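You operate a simulated robot arm through the tools that you are given. There is no shell and no other tool. Be economical: measure what you need, move in short steps, check, and stop when the job is done.

The job below is to be done with a simulated two-armed robot. You get a single attempt, and the scene is never put back.

Task
Switch the blue switch on. Put the 47 mm small block from the top of the front bench on the top of the middle bench and the 49 mm small block on the top of the dryer. Push the middle clear drawer shut. Put two of the leather rolls from the top of the middle bench on the top of the grey cabinet. Take the weight and leave it on the upper middle right shelf of the near side rack. Press the left plus button two times. Put one of the wedges from the top of the blue table on the top of the small white table. Take the blue spool from the top of the blue table and put it on the top of the small white table. Fetch the red pad from the top of the yellow bench and set it on the top of the boiler bench. Turn the black size dial to 61. Do these in any order. Set down upright: weight, wedge, spool, pad.

Only the result counts: the job must be done as asked and must still hold three seconds after the hand-in. Knocking over, shifting, dropping, spilling or breaking anything else fails it.

Robot
Two 7-joint arms with fingered hands on one trunk, on a base that drives. Base frame: it is fixed to the floor where the robot stands at the start and does not move with it; the origin is under the middle of the robot, x ahead of it, y to its left, z up. Readings come in cm, rad, newtons and seconds.
The left shoulder is at the start at [3.9, 9.2, 110.9], the right one opposite. With the tool pointing down near the work surface each hand reaches from about 26 to 54 cm from the robot's upright axis, wherever it stands, measured 20 degrees to its own side. Places, roughly: black size dial [110, -350, 90]; blue switch [50, 10, 90]; leather roll (5x5x4 cm) [80, 120, 90]; left plus button [200, 10, 100]; middle clear drawer [80, 10, 90]; pad [200, -350, 100]; small block [50, 25, 75]; spool [175, -225, 75]; top of the boiler bench [310, -380, 80]; top of the dryer [450, 20, 160]; top of the grey cabinet [360, 330, 80]; top of the middle bench [150, 90, 90]; top of the small white table [280, -20, 80]; upper middle right shelf of the near side rack [-130, 230, 120]; wedge [175, -175, 75]; weight (9x6x7 cm) [120, 120, 90]. Payload 2.1 kg a hand.
The TCP of each hand is the grasp point between the finger pads, 2 cm short of the fingertips. In the tool frame z runs along the fingers and y along their closing line. The gripper opens to 6.8 cm. The gripper's body begins 2.3 cm behind the TCP. The gripper is a hand of 5 fingers: y runs from the thumb to the fingers, the wrist lies at [-1, -7.9, -13.1] in the tool frame, and closing takes about 1.5 s.
Orientation is that of the tool frame in the base frame, as a unit quaternion [w, x, y, z]. With the fingers straight down and the wrist toward the robot, the tool's x, y and z point along [0, 1, 0], [1, 0, 0] and [0, 0, -1] of the base frame.

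Tools
- The arms move only by the tool step_arm. It takes "left_increments", "right_increments" or both (then of equal length, played together; a hand with none holds still); each is a list of rows, each a list of 3 entries, a list of its own where there are three numbers: the shift along the tool's x, y, z in m, then the turn, a rotation vector about the tool's x, y, z in rad, then the gripper command, from -1 (fully open) to 1 (shut), values between in proportion. In form: [[[x, y, z], [ax, ay, az], grip], ...]. A call has 1 to 12 rows; each row shifts and turns the commanded pose from where the row before left it, along the tool's axes as they then stand. Each row takes 0.2 s and may step no farther than 5 cm and 0.15 rad from the row before; otherwise, or with a gripper value out of range, the whole call is refused. Where a pose cannot be reached the arm comes as near as it can. A force on the tool above 40 N (or 10 N above the force at the start of the call, whichever is more), or a blocked arm, ends the call early, and 0.2 s more pass. Each finger travels about 15.3 cm/s and halts on what it meets, pressing with about 31 N; the grip force reading is that of the motor and also rises with nothing between the fingers. The clock runs only during rows and for 0.2 s after the last one: add rows that do not move to give the fingers time. The reply holds the time, the measured pose of the TCP, the force on the tool along the base axes, the opening and the grip force, in the units named above and with some noise, with the torque about the TCP (base axes, N m) and any sound that the robot's microphone picked up.
- Cameras (640 x 400 px; columns grow to the right, rows downward): "scene" is now at [12.47, 1.21, 126.78]; the picture's right is [0.12, -0.99, 0.00], its down [-0.54, -0.06, -0.84] and it looks along [0.83, 0.10, -0.54] (base axes); focal length 222 px, centre (320, 200). "left" rides on the left gripper at [-5.4, -5.8, -7.2] in its tool frame; the picture's right is [-0.57, -0.39, 0.73], its down [0.73, -0.64, 0.23] and it looks along [0.38, 0.66, 0.65] (tool axes); focal length 226 px, centre (320, 200). "right" rides on the right gripper at [5.4, -5.8, -7.2] in its tool frame; the picture's right is [-0.57, 0.39, -0.73], its down [-0.73, -0.64, 0.23] and it looks along [-0.38, 0.66, 0.65] (tool axes); focal length 226 px, centre (320, 200). There is no depth. A picture from a camera that has moved, and an enlarged one, comes with that camera's place and axes in the base frame and with its lens.
- grab_frame(camera): a new picture of that camera. It takes no simulated time.
- slide_trunk(by): slides the trunk up (or, below 0, down) by that many cm; the arms and the scene camera ride with it, the base frame stays. It gives what a move gives, with no picture.
- drive_base(legs): drives the robot by 1 to 6 legs, each [ahead, left, turn to the left] in cm, cm and rad, along the robot's own axes; the way and the turn of a leg run together, so that a leg with both is an arc; at most 150 cm and 3.142 rad a leg. The arms and the cameras ride along, it lands a little off, and it stops where it bumps. It gives what a move gives.
- preshape(shape, hand): the hand has 5 fingers and takes this shape, open, in about a second: jaw (thumb against the fingers, like two jaws); tri (thumb and two fingers); tip (a fingertip pinch); poke (one finger out to press); point (the index stretched); flat (the hand flat); cup (the hand cupped); fist (a fist). The gripper value then closes the fingers along that shape, each until it touches; the sizes above hold for jaw. It gives what a move gives, with no picture.
- head_to(pan, tilt): turns the head with the scene camera to pan (to the left, within 1.501 rad either way) and tilt (down, from -0.506 to 1.204), counted from straight ahead of the robot. It gives what a move gives.
- close_up(camera, box): a new picture of the part [left, top, right, bottom] of that camera's present view, enlarged. It takes no simulated time.
- hand_in(): hands the job in; it is judged then, once.

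Work in short steps. Places have to be worked out from the pictures, the camera data and where the tool is seen: move nearer, look again, correct. Check each grasp and each placing, and mend what went wrong. You have 525 turns and 310 pictures in all, those below and enlarged ones among them. Open the grippers and draw the arms clear of the work before you hand the job in, unless the task says otherwise; then end with one line.

The tools are called as a command line: name --argument value ..., lists and objects as JSON in quotes. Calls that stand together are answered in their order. step_arm: Moves the arms, as the interface text tells. Its arguments: {"type":"object","properties":{"left_increments":{"type":"array"},"right_increments":{"type":"array"}},"required":[]} The other tools are called the same way: slide_trunk (by) slides the trunk up or down; preshape (shape, hand) gives the hand a shape; drive_base (legs) drives the base; head_to (pan, tilt) turns the head that bears the scene camera; grab_frame (camera) takes a picture; close_up (camera, box) takes an enlarged picture of a part of a camera's view; hand_in () hands the job in.

At the start:

```text
t: 0.0
left_position: [36.45, 19.68, 115.1]
left_tool_rot: [0.0, 0.707, 0.707, 0.0]
left_wrist_force: [0.6, 0.0, 0.0]
left_ft_torque: [0.0, 0.01, -0.01]
left_grip_width: 6.8
left_gripper_force: 0.0
left_shape: jaw
right_position: [40.87, -6.9, 111.45]
right_tool_rot: [0.0, 0.707, 0.707, 0.0]
right_wrist_force: [-0.3, -0.6, -0.1]
right_ft_torque: [0.02, 0.02, 0.02]
right_grip_width: 6.76
right_gripper_force: 0.1
right_shape: jaw
trunk travel left (down, up): [-35.0, 55.4]
robot x, y, heading: [-0.18, 0.08, 0.0]
head pan, tilt: [0.117, 0.574]
```

scene: 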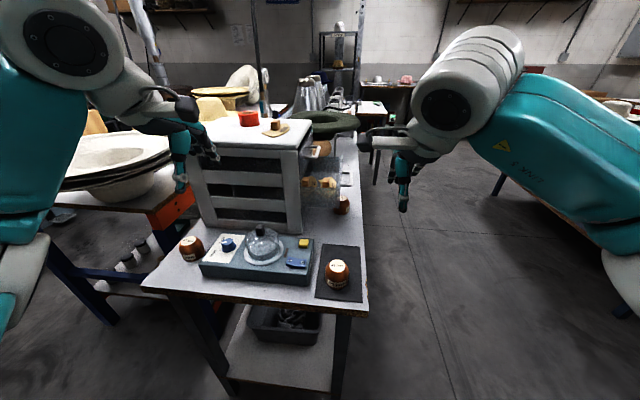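
right: 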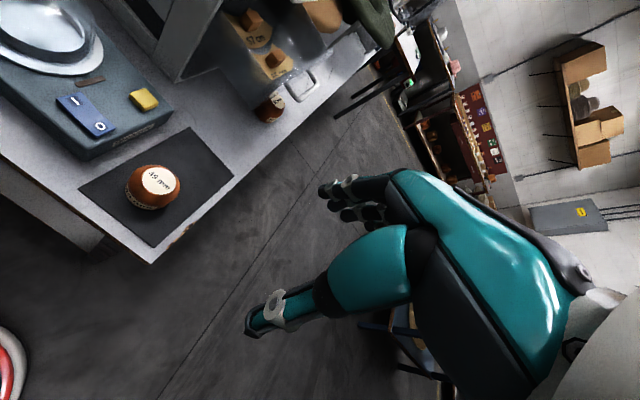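
left: 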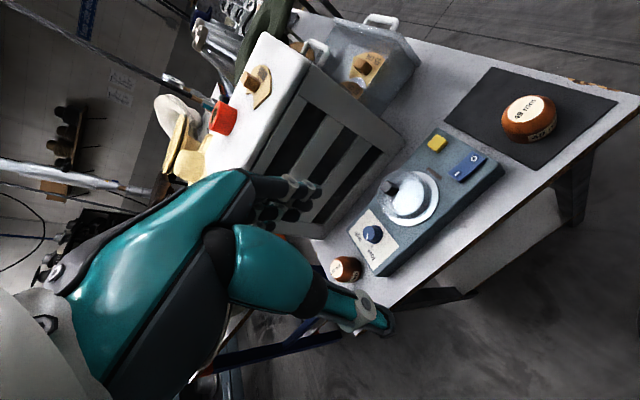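

The front bench shows a blue rocker switch panel, wooden blocks with labels, and a clear drawer cabinet. I enlarge to read the labels.

close_up --camera "scene" --box '[140, 200, 380, 350]'

close_up --camera "scene" --box '[180, 60, 400, 220]'

close_up --camera "right" --box '[0, 0, 340, 230]'

close_up --camera "left" --box '[300, 60, 600, 300]'

```text
2.67 times, centred on (260, 275) of scene
camera zoom: at [12.47, 1.21, 126.78], right [0.12, -0.99, 0.0], down [-0.54, -0.06, -0.84], along [0.83, 0.1, -0.54], focal length 592 px, centre (480, 0)
```

zoom: 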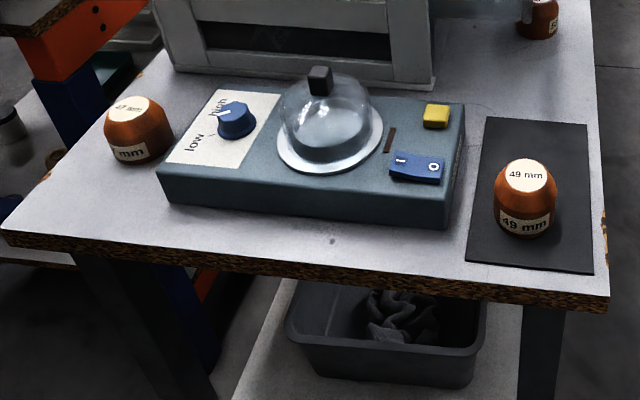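

```text
2.50 times, centred on (290, 140) of scene
camera zoom: at [12.47, 1.21, 126.78], right [0.12, -0.99, 0.0], down [-0.54, -0.06, -0.84], along [0.83, 0.1, -0.54], focal length 555 px, centre (395, 350)
```

zoom: 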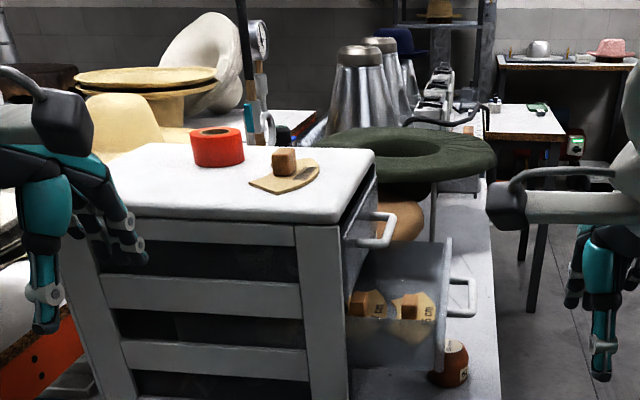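

```text
1.74 times, centred on (170, 115) of right
camera zoom: at [35.01, -1.25, 118.74], right [0.39, -0.57, 0.73], down [-0.64, -0.73, -0.23], along [0.66, -0.38, -0.65], focal length 393 px, centre (581, 348)
```

zoom: 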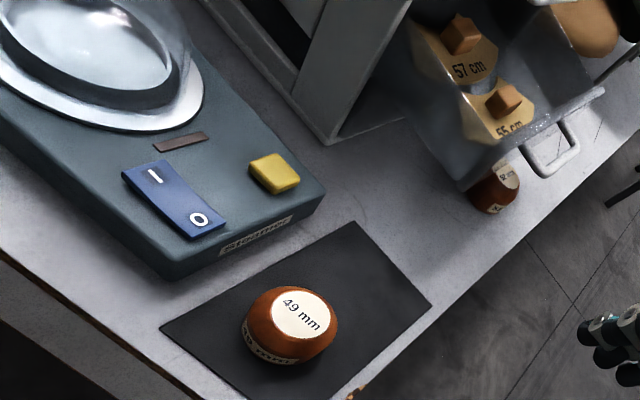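

```text
1.67 times, centred on (450, 180) of left
camera zoom: at [30.79, 14.2, 122.19], right [-0.39, -0.57, -0.73], down [-0.64, 0.73, -0.23], along [0.66, 0.38, -0.65], focal length 377 px, centre (103, 233)
```

zoom: 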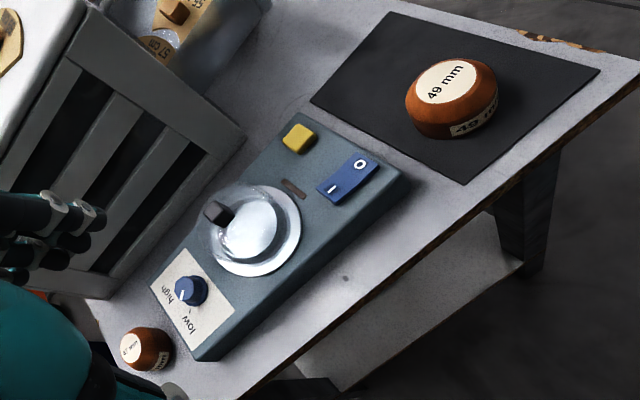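

Left block probably 47 mm, right one 49 mm; the I end of the blue rocker is near [48, 12.5, 86]. I check the two more doubtful labels and give the left hand the poke shape.

close_up --camera "scene" --box '[170, 225, 220, 270]'

close_up --camera "right" --box '[240, 80, 300, 130]'

preshape --shape "poke" --hand "left"

grab_frame --camera "left"

close_up --camera "scene" --box '[140, 70, 240, 200]'

```text
8.89 times, centred on (195, 248) of scene
camera zoom: at [12.47, 1.21, 126.78], right [0.12, -0.99, 0.0], down [-0.54, -0.06, -0.84], along [0.83, 0.1, -0.54], focal length 1972 px, centre (1431, -222)
```

zoom: 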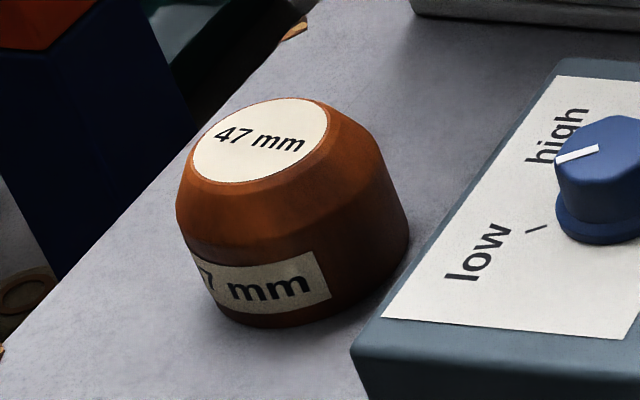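

```text
8.00 times, centred on (270, 105) of right
camera zoom: at [35.01, -1.25, 118.74], right [0.39, -0.57, 0.73], down [-0.64, -0.73, -0.23], along [0.66, -0.38, -0.65], focal length 1808 px, centre (720, 960)
```

zoom: 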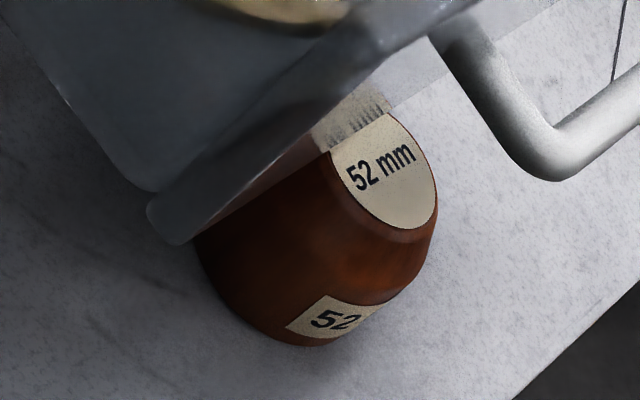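

```text
t: 0.9
left_position: [36.55, 19.56, 115.09]
left_tool_rot: [0.0, 0.707, 0.707, 0.0]
left_wrist_force: [-0.1, 0.0, -0.7]
left_ft_torque: [0.0, -0.02, -0.03]
left_grip_width: 0.0
left_gripper_force: 0.0
left_shape: poke
right_position: [40.89, -6.87, 111.45]
right_tool_rot: [0.0, 0.707, 0.707, 0.0]
right_wrist_force: [-0.7, 0.7, -0.2]
right_ft_torque: [0.0, 0.0, 0.0]
right_grip_width: 6.78
right_gripper_force: 0.1
right_shape: jaw
trunk travel left (down, up): [-35.0, 55.4]
robot x, y, heading: [-0.28, 0.0, -0.004]
head pan, tilt: [0.117, 0.574]
```

```text
300 pictures are left
camera left: at [30.79, 14.2, 122.2], right [-0.39, -0.57, -0.73], down [-0.64, 0.73, -0.23], along [0.66, 0.38, -0.65], focal length 226 px, centre (320, 200)
```

left: 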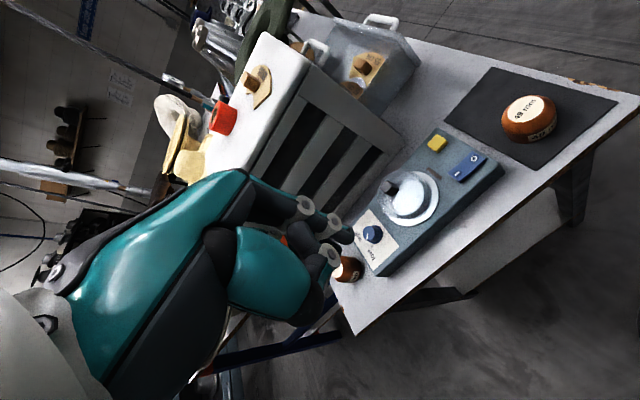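

```text
3.08 times, centred on (190, 135) of scene
camera zoom: at [12.47, 1.21, 126.78], right [0.12, -0.99, 0.0], down [-0.54, -0.06, -0.84], along [0.83, 0.1, -0.54], focal length 683 px, centre (720, 400)
```

zoom: 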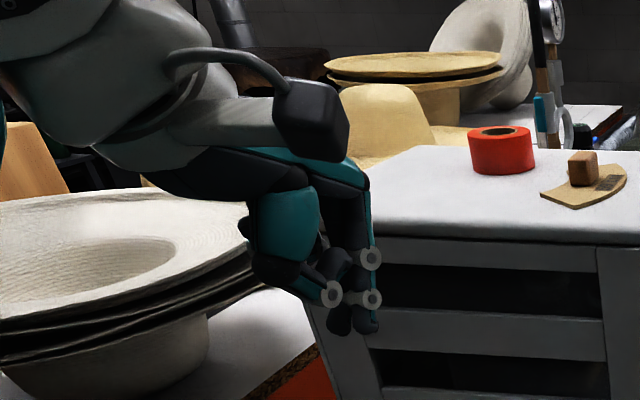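

47 mm is left, 49 mm right, 52 mm stays. I zoom in on the poking hand to find the fingertip.

close_up --camera "left" --box '[230, 160, 390, 330]'

grab_frame --camera "right"

```text
2.35 times, centred on (310, 245) of left
camera zoom: at [30.79, 14.2, 122.2], right [-0.39, -0.57, -0.73], down [-0.64, 0.73, -0.23], along [0.66, 0.38, -0.65], focal length 532 px, centre (344, 94)
```

zoom: 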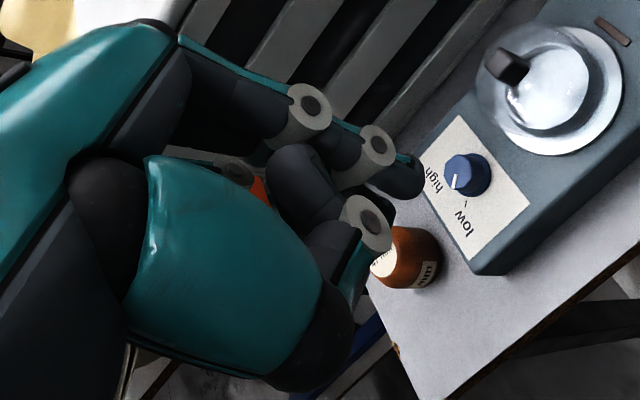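

```text
297 pictures are left
camera right: at [35.01, -1.24, 118.74], right [0.39, -0.57, 0.73], down [-0.64, -0.73, -0.23], along [0.66, -0.38, -0.65], focal length 226 px, centre (320, 200)
```

right: 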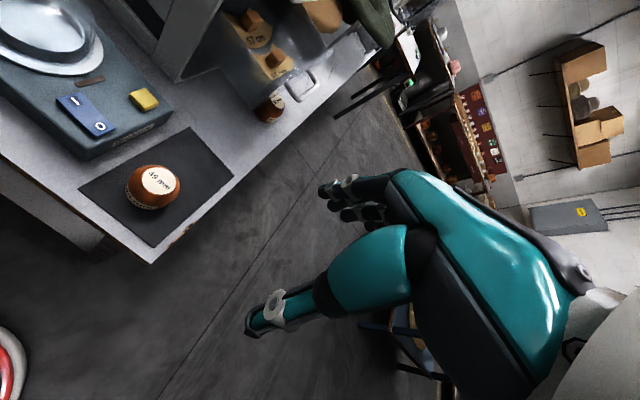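

The index tip sits about 2 cm beyond the TCP. The left hand's curled fingers would come near the glass dome, so I use the right hand to poke instead, and drive 10 cm left first.

preshape --shape "jaw" --hand "left"

preshape --shape "poke" --hand "right"

drive_base --legs '[[0, 10, 0]]'

grab_frame --camera "right"

grab_frame --camera "scene"

```text
t: 1.8
left_position: [36.44, 19.73, 115.1]
left_tool_rot: [0.0, 0.707, 0.707, 0.0]
left_wrist_force: [-1.1, 1.0, -0.7]
left_ft_torque: [0.02, -0.02, 0.0]
left_grip_width: 6.8
left_gripper_force: 0.1
left_shape: jaw
right_position: [40.68, -6.74, 111.53]
right_tool_rot: [0.001, 0.707, 0.707, 0.001]
right_wrist_force: [-0.6, 0.7, 0.0]
right_ft_torque: [0.02, -0.02, -0.01]
right_grip_width: 6.79
right_gripper_force: 0.0
right_shape: jaw
trunk travel left (down, up): [-35.0, 55.4]
robot x, y, heading: [0.06, -0.2, -0.003]
head pan, tilt: [0.117, 0.574]
```

```text
t: 2.7
left_position: [36.54, 19.65, 115.05]
left_tool_rot: [0.0, 0.707, 0.707, -0.001]
left_wrist_force: [0.5, 0.2, 0.2]
left_ft_torque: [0.02, 0.01, 0.03]
left_grip_width: 6.81
left_gripper_force: 0.1
left_shape: jaw
right_position: [40.88, -6.84, 111.46]
right_tool_rot: [0.0, 0.706, 0.708, 0.0]
right_wrist_force: [-0.4, -0.3, 0.0]
right_ft_torque: [0.01, 0.01, 0.01]
right_grip_width: 0.01
right_gripper_force: 0.0
right_shape: poke
trunk travel left (down, up): [-35.0, 55.4]
robot x, y, heading: [0.11, -0.17, -0.002]
head pan, tilt: [0.117, 0.574]
```

```text
t: 3.9
left_position: [36.62, 29.62, 115.06]
left_tool_rot: [0.0, 0.707, 0.707, 0.0]
left_wrist_force: [0.2, -0.8, -0.1]
left_ft_torque: [-0.01, 0.03, -0.01]
left_grip_width: 6.81
left_gripper_force: 0.0
left_shape: jaw
right_position: [40.87, 3.17, 111.58]
right_tool_rot: [0.001, 0.709, 0.706, 0.0]
right_wrist_force: [-0.2, 0.1, 0.6]
right_ft_torque: [-0.04, 0.0, 0.01]
right_grip_width: 0.0
right_gripper_force: 0.1
right_shape: poke
trunk travel left (down, up): [-35.0, 55.4]
robot x, y, heading: [-0.25, 10.15, 0.002]
head pan, tilt: [0.117, 0.574]
```

```text
296 pictures are left
camera right: at [35.01, 8.74, 118.74], right [0.39, -0.57, 0.73], down [-0.64, -0.73, -0.23], along [0.66, -0.38, -0.65], focal length 226 px, centre (320, 200)
```

right: 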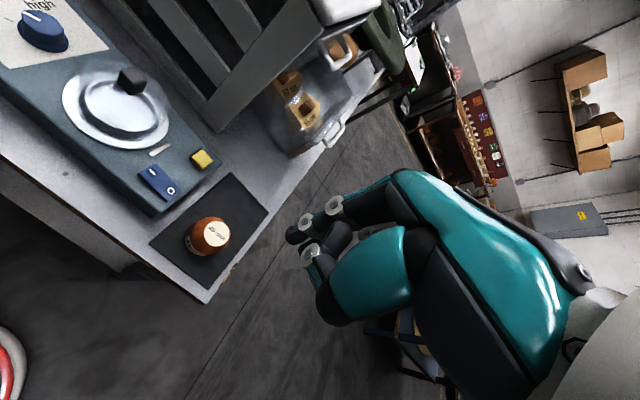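

```text
295 pictures are left
camera scene: at [12.48, 11.23, 126.78], right [0.12, -0.99, 0.0], down [-0.54, -0.06, -0.84], along [0.83, 0.1, -0.54], focal length 222 px, centre (320, 200)
```

scene: 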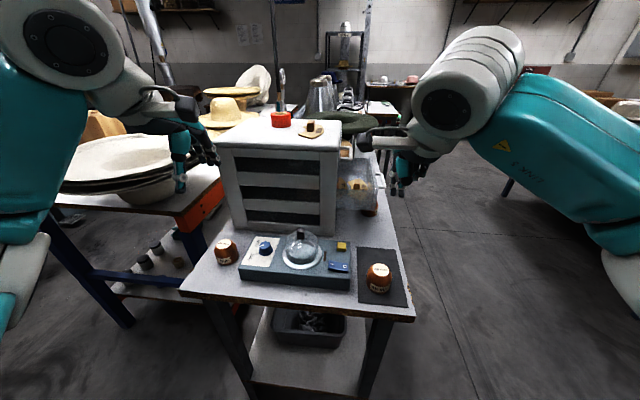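

The rocker's I end checks at [47.6, 12.4, 86]. I move the right index tip above it, stopping about 2 cm over.

step_arm --right_increments '[[[0.03, 0.021, 0.01], [0, 0, 0], -1], [[0.03, 0.021, 0.01], [0, 0, 0], -1], [[0.031, 0.021, 0.01], [0, 0, 0], -1], [[0, 0, 0.045], [0, 0, 0], -1], [[0, 0, 0.045], [0, 0, 0], -1], [[0, 0, 0.045], [0, 0, 0], -1], [[0, 0, 0.04], [0, 0, 0], -1], [[0, 0, 0], [0, 0, 0], -1]]'

grab_frame --camera "right"

close_up --camera "scene" --box '[220, 190, 420, 310]'

```text
t: 5.7
left_position: [36.47, 29.57, 115.05]
left_tool_rot: [0.0, 0.707, 0.707, 0.0]
left_wrist_force: [0.6, 0.1, 0.0]
left_ft_torque: [0.02, -0.01, -0.03]
left_grip_width: 6.79
left_gripper_force: 0.0
left_shape: jaw
right_position: [47.43, 12.34, 90.76]
right_tool_rot: [0.0, 0.708, 0.706, 0.001]
right_wrist_force: [0.4, 0.3, -0.4]
right_ft_torque: [-0.01, 0.04, 0.0]
right_grip_width: 0.0
right_gripper_force: 0.1
right_shape: poke
trunk travel left (down, up): [-35.0, 55.4]
robot x, y, heading: [0.16, 9.96, 0.0]
head pan, tilt: [0.117, 0.574]
```

```text
294 pictures are left
camera right: at [41.49, 17.83, 98.07], right [0.39, -0.57, 0.73], down [-0.64, -0.73, -0.23], along [0.66, -0.38, -0.65], focal length 226 px, centre (320, 200)
```

right: 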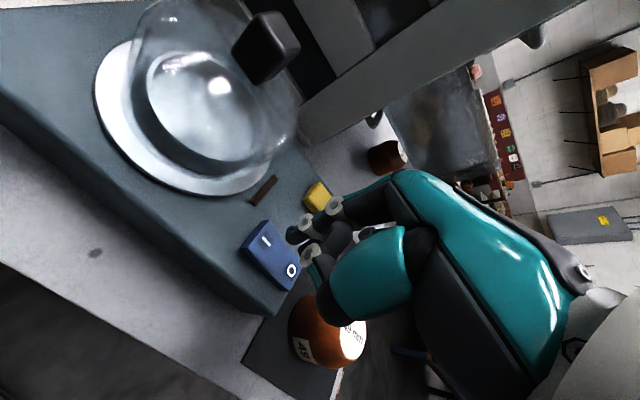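

```text
3.20 times, centred on (320, 250) of scene
camera zoom: at [12.48, 11.21, 126.78], right [0.12, -0.99, 0.0], down [-0.54, -0.06, -0.84], along [0.83, 0.1, -0.54], focal length 710 px, centre (320, 40)
```

zoom: 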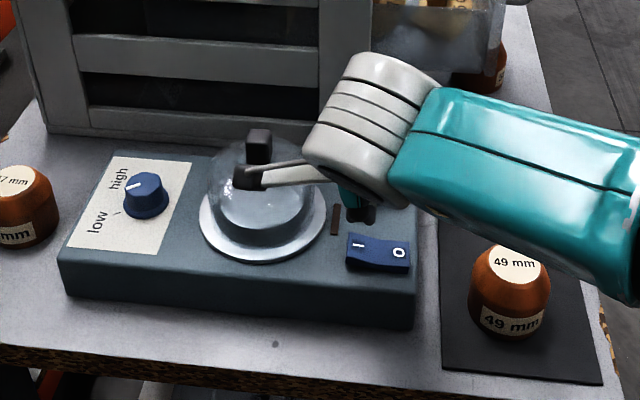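

The tip is over the I end. Press down in small steps.

step_arm --right_increments '[[[0, 0, 0.008], [0, 0, 0], -1], [[0, 0, 0.006], [0, 0, 0], -1], [[0, 0, 0.005], [0, 0, 0], -1], [[0, 0, 0.005], [0, 0, 0], -1]]'

close_up --camera "right" --box '[200, 180, 360, 300]'

```text
t: 6.7
left_position: [36.62, 29.61, 115.12]
left_tool_rot: [0.0, 0.707, 0.707, 0.0]
left_wrist_force: [-0.5, -1.0, -0.1]
left_ft_torque: [0.01, 0.02, 0.03]
left_grip_width: 6.8
left_gripper_force: 0.1
left_shape: jaw
right_position: [47.23, 12.3, 88.63]
right_tool_rot: [0.001, 0.708, 0.706, 0.0]
right_wrist_force: [0.5, 1.2, -1.1]
right_ft_torque: [-0.02, -0.02, -0.01]
right_grip_width: 0.0
right_gripper_force: 0.0
right_shape: poke
trunk travel left (down, up): [-35.0, 55.4]
robot x, y, heading: [0.3, 10.14, -0.003]
head pan, tilt: [0.117, 0.574]
```

```text
3.33 times, centred on (280, 240) of right
camera zoom: at [41.39, 17.88, 95.8], right [0.39, -0.57, 0.73], down [-0.64, -0.73, -0.23], along [0.66, -0.38, -0.65], focal length 754 px, centre (453, 67)
```

zoom: 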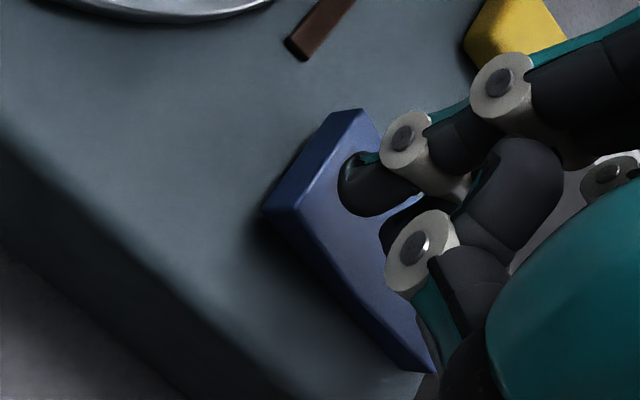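

The fingertip is right over the I half; continue down.

step_arm --right_increments '[[[0.003, -0.002, 0.005], [0, 0, 0], -1], [[0, 0, 0.005], [0, 0, 0], -1], [[0, 0, 0.005], [0, 0, 0], -1], [[0, 0, 0.004], [0, 0, 0], -1], [[0, 0, 0], [0, 0, 0], -1]]'

close_up --camera "right" --box '[200, 180, 360, 300]'

```text
t: 7.6
left_position: [36.42, 29.72, 115.07]
left_tool_rot: [0.001, 0.707, 0.707, 0.0]
left_wrist_force: [0.2, 0.6, 0.3]
left_ft_torque: [0.0, -0.01, 0.01]
left_grip_width: 6.8
left_gripper_force: 0.1
left_shape: jaw
right_position: [47.01, 12.62, 87.19]
right_tool_rot: [0.002, 0.706, 0.708, 0.005]
right_wrist_force: [-5.4, -1.0, 16.4]
right_ft_torque: [-0.06, 0.1, 0.01]
right_grip_width: 0.0
right_gripper_force: 0.1
right_shape: poke
trunk travel left (down, up): [-35.0, 55.4]
robot x, y, heading: [-0.01, 10.41, -0.001]
head pan, tilt: [0.117, 0.574]
stopped in row 4 (right hand): the force on the tool passed its limit at 43 N (the readings are from after the stop); the commanded pose is now the measured one
```

```text
3.33 times, centred on (280, 240) of right
camera zoom: at [41.12, 18.19, 94.46], right [0.38, -0.57, 0.73], down [-0.64, -0.73, -0.24], along [0.67, -0.37, -0.64], focal length 754 px, centre (453, 67)
```

zoom: 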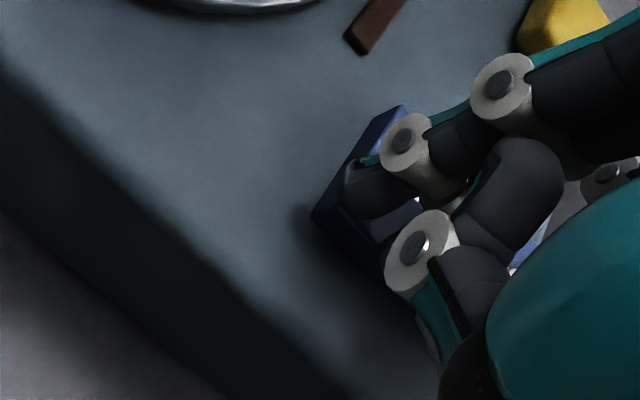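

It hit a firm stop at 43 N. I retract up and inspect the switch (and the indicator).

step_arm --right_increments '[[[0, 0, -0.03], [0, 0, 0], -1], [[0, 0, -0.045], [0, 0, 0], -1], [[0, 0, -0.045], [0, 0, 0], -1], [[-0.04, 0, -0.02], [0, 0, 0], -1], [[-0.045, 0, 0], [0, 0, 0], -1], [[-0.045, 0, 0], [0, 0, 0], -1]]'

close_up --camera "scene" --box '[260, 210, 380, 300]'

close_up --camera "left" --box '[400, 60, 640, 220]'

```text
t: 9.0
left_position: [36.49, 29.66, 115.03]
left_tool_rot: [0.001, 0.707, 0.707, 0.0]
left_wrist_force: [-1.1, -0.3, -0.4]
left_ft_torque: [0.01, 0.0, 0.0]
left_grip_width: 6.8
left_gripper_force: 0.1
left_shape: jaw
right_position: [47.22, -0.32, 101.05]
right_tool_rot: [0.002, 0.706, 0.708, 0.003]
right_wrist_force: [0.1, -0.6, 0.1]
right_ft_torque: [0.01, 0.0, -0.01]
right_grip_width: 0.0
right_gripper_force: 0.0
right_shape: poke
trunk travel left (down, up): [-35.0, 55.4]
robot x, y, heading: [0.03, 10.07, 0.001]
head pan, tilt: [0.117, 0.574]
```

```text
4.44 times, centred on (320, 255) of scene
camera zoom: at [12.48, 11.2, 126.78], right [0.12, -0.99, 0.0], down [-0.54, -0.06, -0.84], along [0.83, 0.1, -0.54], focal length 986 px, centre (320, -44)
```

zoom: 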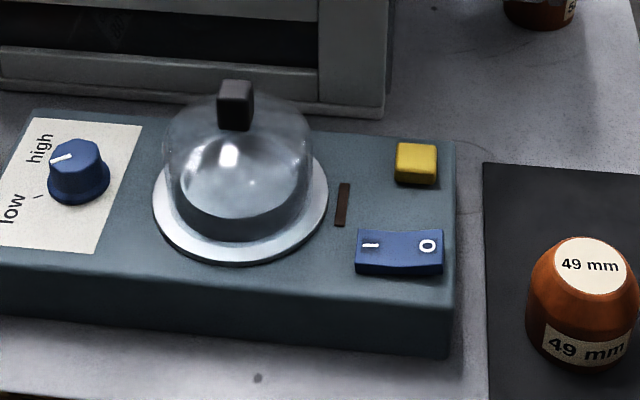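

```text
2.50 times, centred on (520, 140) of left
camera zoom: at [30.81, 24.17, 122.2], right [-0.39, -0.57, -0.73], down [-0.64, 0.73, -0.23], along [0.66, 0.38, -0.65], focal length 565 px, centre (-180, 350)
```

zoom: 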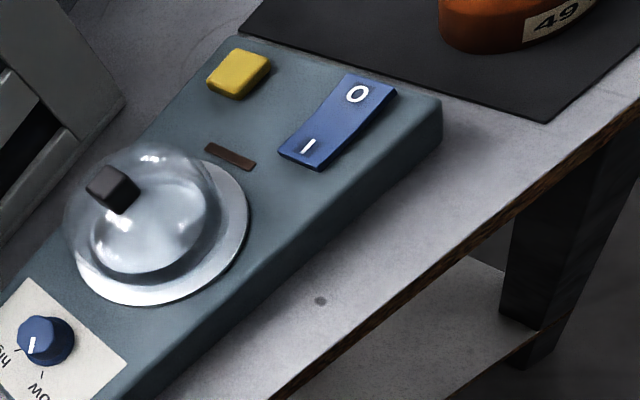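

I check the rocker's tilt more closely.

close_up --camera "scene" --box '[318, 240, 350, 260]'

close_up --camera "right" --box '[0, 0, 300, 200]'

```text
16.00 times, centred on (334, 250) of scene
camera zoom: at [12.48, 11.2, 126.78], right [0.12, -0.99, 0.0], down [-0.54, -0.06, -0.84], along [0.83, 0.1, -0.54], focal length 3550 px, centre (96, -600)
```

zoom: 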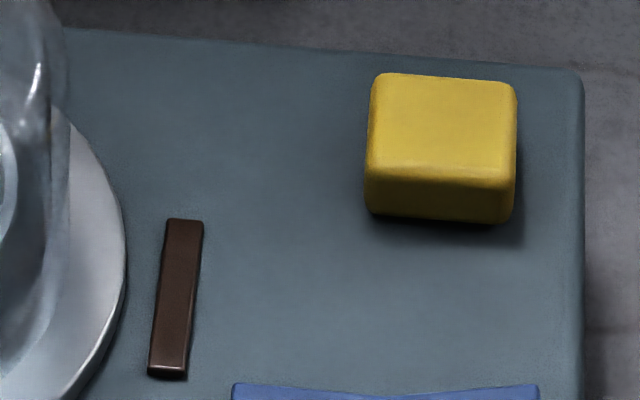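

```text
2.00 times, centred on (150, 100) of right
camera zoom: at [41.38, 5.14, 108.31], right [0.38, -0.57, 0.73], down [-0.64, -0.73, -0.24], along [0.67, -0.37, -0.64], focal length 452 px, centre (660, 400)
```

zoom: 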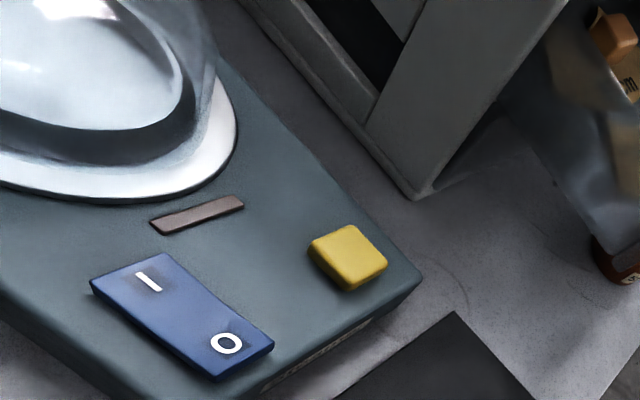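

close_up --camera "scene" --box '[322, 256, 354, 276]'

```text
16.00 times, centred on (338, 266) of scene
camera zoom: at [12.48, 11.2, 126.78], right [0.12, -0.99, 0.0], down [-0.54, -0.06, -0.84], along [0.83, 0.1, -0.54], focal length 3550 px, centre (32, -856)
```

zoom: 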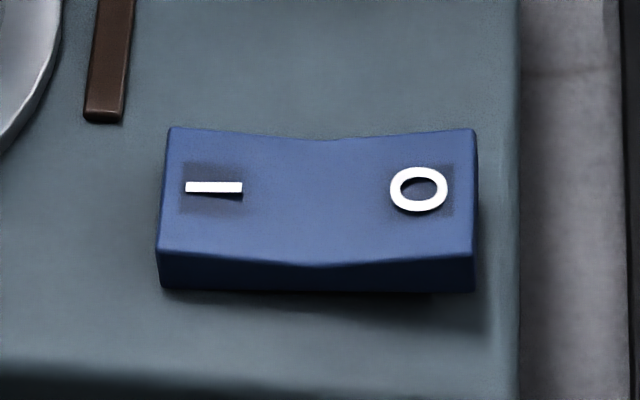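

The I side is now down, so the switch is on. Next the blocks: 47 mm at about [50.7, 40, top 86], 49 mm at [47.3, 1.5, top 86.4]. I reshape the right hand to jaw and drive to where both are in reach.

preshape --shape "jaw" --hand "right"

drive_base --legs '[[3, 12, 0]]'

grab_frame --camera "left"

grab_frame --camera "right"

grab_frame --camera "scene"

```text
t: 9.9
left_position: [36.47, 29.56, 114.98]
left_tool_rot: [0.0, 0.707, 0.707, 0.0]
left_wrist_force: [-0.8, -0.1, 0.0]
left_ft_torque: [0.01, 0.01, 0.01]
left_grip_width: 6.78
left_gripper_force: 0.1
left_shape: jaw
right_position: [47.34, -0.32, 101.12]
right_tool_rot: [0.001, 0.707, 0.708, 0.004]
right_wrist_force: [0.1, -0.3, 0.3]
right_ft_torque: [-0.02, -0.02, -0.01]
right_grip_width: 6.81
right_gripper_force: 0.0
right_shape: jaw
trunk travel left (down, up): [-35.0, 55.4]
robot x, y, heading: [-0.21, 10.28, 0.002]
head pan, tilt: [0.117, 0.574]
```

```text
t: 11.2
left_position: [39.5, 41.9, 114.99]
left_tool_rot: [0.0, 0.708, 0.706, 0.0]
left_wrist_force: [-0.5, 0.0, -0.6]
left_ft_torque: [0.03, -0.01, -0.03]
left_grip_width: 6.78
left_gripper_force: 0.0
left_shape: jaw
right_position: [50.39, 11.79, 101.17]
right_tool_rot: [0.002, 0.707, 0.707, 0.004]
right_wrist_force: [0.8, -0.1, -0.1]
right_ft_torque: [-0.01, -0.01, -0.04]
right_grip_width: 6.79
right_gripper_force: 0.0
right_shape: jaw
trunk travel left (down, up): [-35.0, 55.4]
robot x, y, heading: [3.22, 22.41, -0.008]
head pan, tilt: [0.117, 0.574]
```

```text
285 pictures are left
camera left: at [33.89, 36.44, 122.19], right [-0.39, -0.57, -0.73], down [-0.64, 0.74, -0.23], along [0.66, 0.37, -0.65], focal length 226 px, centre (320, 200)
```

left: 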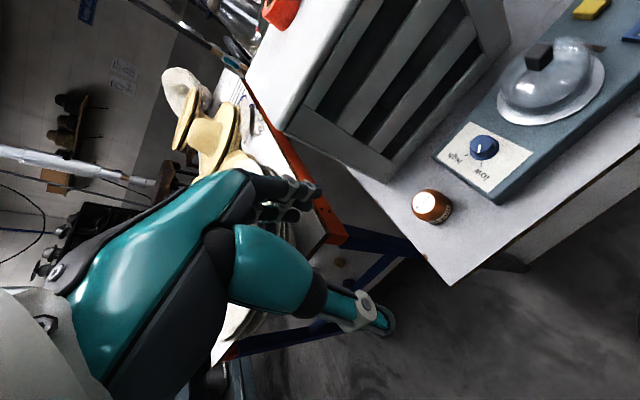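

```text
284 pictures are left
camera right: at [44.43, 17.41, 108.31], right [0.38, -0.57, 0.73], down [-0.64, -0.73, -0.24], along [0.67, -0.38, -0.64], focal length 226 px, centre (320, 200)
```

right: 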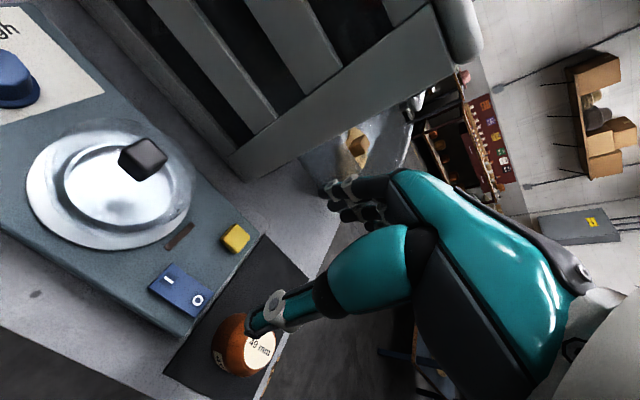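

```text
283 pictures are left
camera scene: at [15.53, 23.52, 126.78], right [0.11, -0.99, 0.0], down [-0.54, -0.06, -0.84], along [0.83, 0.1, -0.54], focal length 222 px, centre (320, 200)
```

scene: 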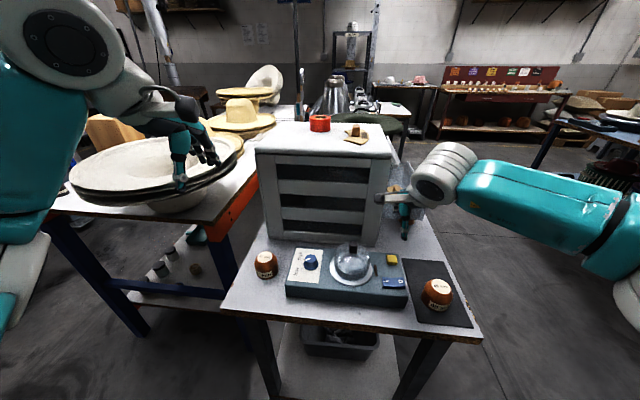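

47 mm at ≈[51.2, 41.0], 49 mm at ≈[47.4, 2.1]. I bring both hands above them, open, at z≈93, and look again.

step_arm --left_increments '[[[-0.003, 0.04, 0.01], [0, 0, 0], -1], [[-0.003, 0.04, 0.02], [0, 0, 0], -1], [[-0.003, 0.036, 0.03], [0, 0, 0], -1], [[0, 0, 0.045], [0, 0, 0], -1], [[0, 0, 0.045], [0, 0, 0], -1], [[0, 0, 0.045], [0, 0, 0], -1], [[0, 0, 0.02], [0, 0, 0], -1], [[0, 0, 0], [0, 0, 0], -1]]' --right_increments '[[[-0.033, -0.01, 0], [0, 0, 0], -1], [[-0.033, -0.01, 0], [0, 0, 0], -1], [[-0.031, -0.01, 0], [0, 0, 0], -1], [[0, 0, 0.03], [0, 0, 0], -1], [[0, 0, 0.03], [0, 0, 0], -1], [[0, 0, 0.02], [0, 0, 0], -1], [[0, 0, 0], [0, 0, 0], -1], [[0, 0, 0], [0, 0, 0], -1]]'

grab_frame --camera "left"

grab_frame --camera "right"

close_up --camera "scene" --box '[220, 180, 500, 340]'

```text
t: 13.0
left_position: [50.85, 40.74, 93.66]
left_tool_rot: [0.0, 0.709, 0.706, 0.0]
left_wrist_force: [0.3, 0.2, 0.0]
left_ft_torque: [-0.02, 0.02, 0.01]
left_grip_width: 6.78
left_gripper_force: 0.0
left_shape: jaw
right_position: [47.32, 2.27, 93.07]
right_tool_rot: [0.001, 0.708, 0.706, 0.003]
right_wrist_force: [0.6, -0.6, -0.5]
right_ft_torque: [-0.01, -0.02, -0.02]
right_grip_width: 6.79
right_gripper_force: 0.0
right_shape: jaw
trunk travel left (down, up): [-35.0, 55.4]
robot x, y, heading: [2.98, 22.23, -0.003]
head pan, tilt: [0.117, 0.574]
```

```text
282 pictures are left
camera left: at [45.27, 35.31, 100.73], right [-0.39, -0.57, -0.73], down [-0.64, 0.73, -0.23], along [0.66, 0.37, -0.65], focal length 226 px, centre (320, 200)
```

left: 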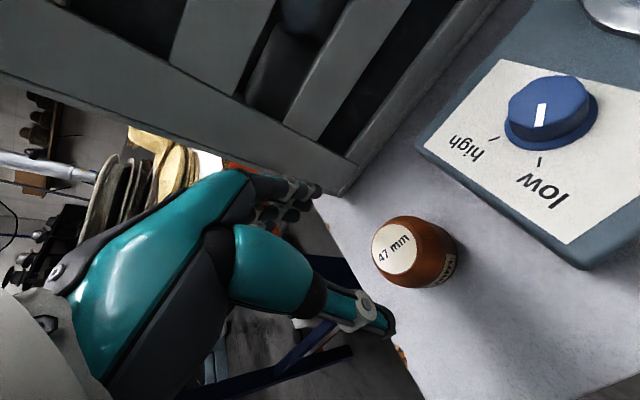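

```text
281 pictures are left
camera right: at [41.45, 7.74, 100.23], right [0.38, -0.57, 0.73], down [-0.64, -0.73, -0.24], along [0.67, -0.38, -0.64], focal length 226 px, centre (320, 200)
```

right: 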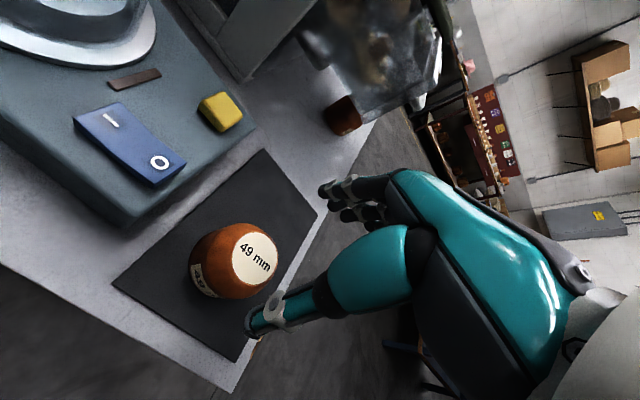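

```text
2.29 times, centred on (360, 260) of scene
camera zoom: at [15.53, 23.5, 126.78], right [0.11, -0.99, 0.0], down [-0.54, -0.06, -0.84], along [0.83, 0.1, -0.54], focal length 507 px, centre (229, 63)
```

zoom: 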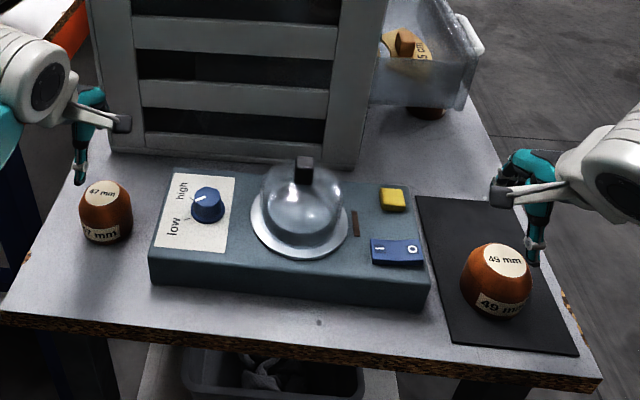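

Both are well centred; small corrections, then I descend to z≈84.8 and close.

step_arm --left_increments '[[[-0.001, 0.002, 0.03], [0, 0, 0], -1], [[0, 0, 0.03], [0, 0, 0], -1], [[0, 0, 0.028], [0, 0, 0], -1], [[0, 0, 0], [0, 0, 0], -1]]' --right_increments '[[[-0.005, 0.004, 0.028], [0, 0, 0], -1], [[0, 0, 0.028], [0, 0, 0], -1], [[0, 0, 0.026], [0, 0, 0], -1], [[0, 0, 0], [0, 0, 0], -1]]'

grab_frame --camera "left"

grab_frame --camera "right"

```text
t: 14.0
left_position: [51.28, 40.84, 84.83]
left_tool_rot: [0.0, 0.709, 0.705, 0.0]
left_wrist_force: [1.8, -0.1, 0.5]
left_ft_torque: [-0.01, -0.05, 0.03]
left_grip_width: 6.8
left_gripper_force: 0.0
left_shape: jaw
right_position: [47.84, 1.65, 84.83]
right_tool_rot: [0.002, 0.708, 0.706, 0.004]
right_wrist_force: [-0.5, 0.3, -0.1]
right_ft_torque: [-0.02, -0.01, -0.01]
right_grip_width: 6.79
right_gripper_force: 0.0
right_shape: jaw
trunk travel left (down, up): [-35.0, 55.4]
robot x, y, heading: [3.13, 22.16, -0.009]
head pan, tilt: [0.117, 0.574]
```

```text
279 pictures are left
camera left: at [45.51, 35.39, 91.9], right [-0.39, -0.56, -0.73], down [-0.64, 0.74, -0.23], along [0.67, 0.37, -0.65], focal length 226 px, centre (320, 200)
```

left: 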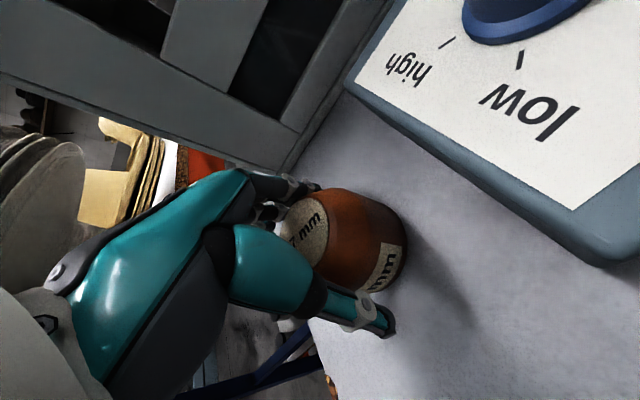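

```text
278 pictures are left
camera right: at [41.97, 7.23, 92.06], right [0.38, -0.57, 0.73], down [-0.64, -0.73, -0.24], along [0.67, -0.38, -0.64], focal length 226 px, centre (320, 200)
```

right: 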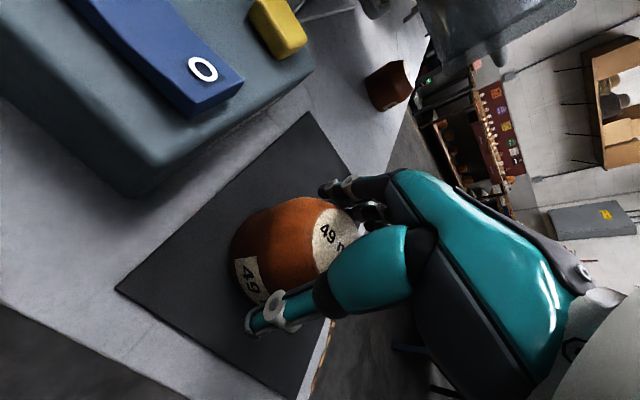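

The blocks lie between the fingers; I go 0.5 cm lower and close both hands.

step_arm --left_increments '[[[0, 0, 0.005], [0, 0, 0], -1], [[0, 0, 0], [0, 0, 0], 0], [[0, 0, 0], [0, 0, 0], 1], [[0, 0, 0], [0, 0, 0], 1], [[0, 0, 0], [0, 0, 0], 1], [[0, 0, 0], [0, 0, 0], 1], [[0, 0, 0], [0, 0, 0], 1], [[0, 0, 0], [0, 0, 0], 1]]' --right_increments '[[[0, 0, 0.005], [0, 0, 0], -1], [[0, 0, 0], [0, 0, 0], 0], [[0, 0, 0], [0, 0, 0], 1], [[0, 0, 0], [0, 0, 0], 1], [[0, 0, 0], [0, 0, 0], 1], [[0, 0, 0], [0, 0, 0], 1], [[0, 0, 0], [0, 0, 0], 1], [[0, 0, 0], [0, 0, 0], 1]]'

grab_frame --camera "left"

grab_frame --camera "right"

```text
t: 15.8
left_position: [51.36, 40.85, 84.23]
left_tool_rot: [0.0, 0.708, 0.706, 0.0]
left_wrist_force: [0.5, -0.3, -0.4]
left_ft_torque: [-0.01, -0.02, 0.01]
left_grip_width: 4.8
left_gripper_force: 31.1
left_shape: jaw
right_position: [47.97, 1.75, 84.38]
right_tool_rot: [0.001, 0.707, 0.707, 0.004]
right_wrist_force: [0.1, -0.6, -0.1]
right_ft_torque: [0.03, 0.03, 0.02]
right_grip_width: 4.73
right_gripper_force: 31.0
right_shape: jaw
trunk travel left (down, up): [-35.0, 55.4]
robot x, y, heading: [2.84, 22.03, -0.002]
head pan, tilt: [0.117, 0.574]
```

```text
277 pictures are left
camera left: at [45.58, 35.39, 91.39], right [-0.39, -0.56, -0.73], down [-0.64, 0.74, -0.23], along [0.66, 0.37, -0.65], focal length 226 px, centre (320, 200)
```

left: 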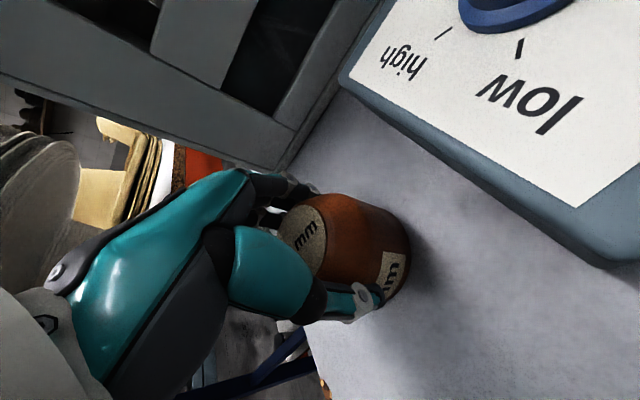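

```text
276 pictures are left
camera right: at [41.96, 7.26, 91.58], right [0.38, -0.57, 0.73], down [-0.64, -0.73, -0.24], along [0.67, -0.38, -0.64], focal length 226 px, centre (320, 200)
```

right: 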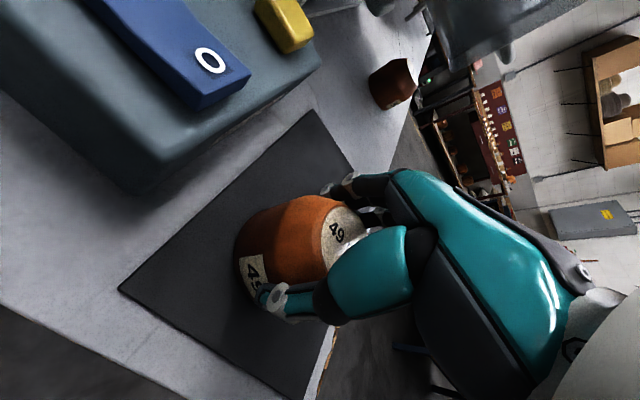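

Both gripped at ~4.8 cm. Lift straight up and check.

step_arm --left_increments '[[[0, 0, -0.01], [0, 0, 0], 1], [[0, 0, -0.03], [0, 0, 0], 1], [[0, 0, -0.04], [0, 0, 0], 1], [[0, 0, -0.04], [0, 0, 0], 1], [[0, -0.02, -0.04], [0, 0, 0], 1], [[0, -0.03, -0.03], [0, 0, 0], 1]]' --right_increments '[[[0, 0, -0.01], [0, 0, 0], 1], [[0, 0, -0.03], [0, 0, 0], 1], [[0, 0, -0.04], [0, 0, 0], 1], [[0, 0, -0.04], [0, 0, 0], 1], [[0, -0.02, -0.04], [0, 0, 0], 1], [[0, -0.03, -0.03], [0, 0, 0], 1]]'

grab_frame --camera "scene"

```text
t: 17.2
left_position: [46.2, 40.76, 103.48]
left_tool_rot: [0.001, 0.709, 0.705, 0.0]
left_wrist_force: [0.6, 0.4, -0.6]
left_ft_torque: [-0.01, -0.01, 0.05]
left_grip_width: 4.76
left_gripper_force: 31.5
left_shape: jaw
right_position: [42.64, 1.79, 103.34]
right_tool_rot: [0.001, 0.708, 0.706, 0.003]
right_wrist_force: [1.2, 0.6, -0.4]
right_ft_torque: [-0.03, -0.01, 0.03]
right_grip_width: 4.68
right_gripper_force: 31.1
right_shape: jaw
trunk travel left (down, up): [-35.0, 55.4]
robot x, y, heading: [3.26, 22.24, -0.007]
head pan, tilt: [0.117, 0.574]
```

```text
275 pictures are left
camera scene: at [15.52, 23.5, 126.78], right [0.11, -0.99, 0.0], down [-0.54, -0.06, -0.84], along [0.83, 0.1, -0.54], focal length 222 px, centre (320, 200)
```

scene: 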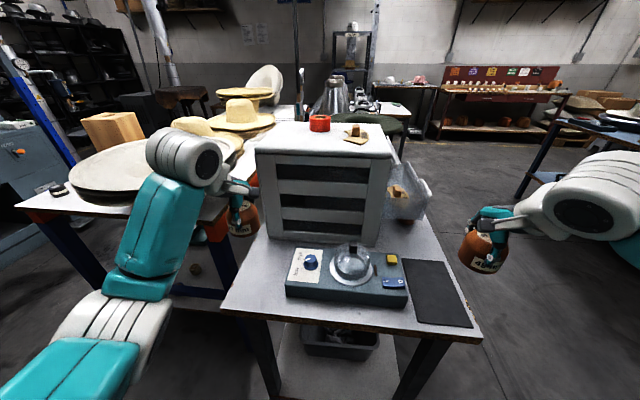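

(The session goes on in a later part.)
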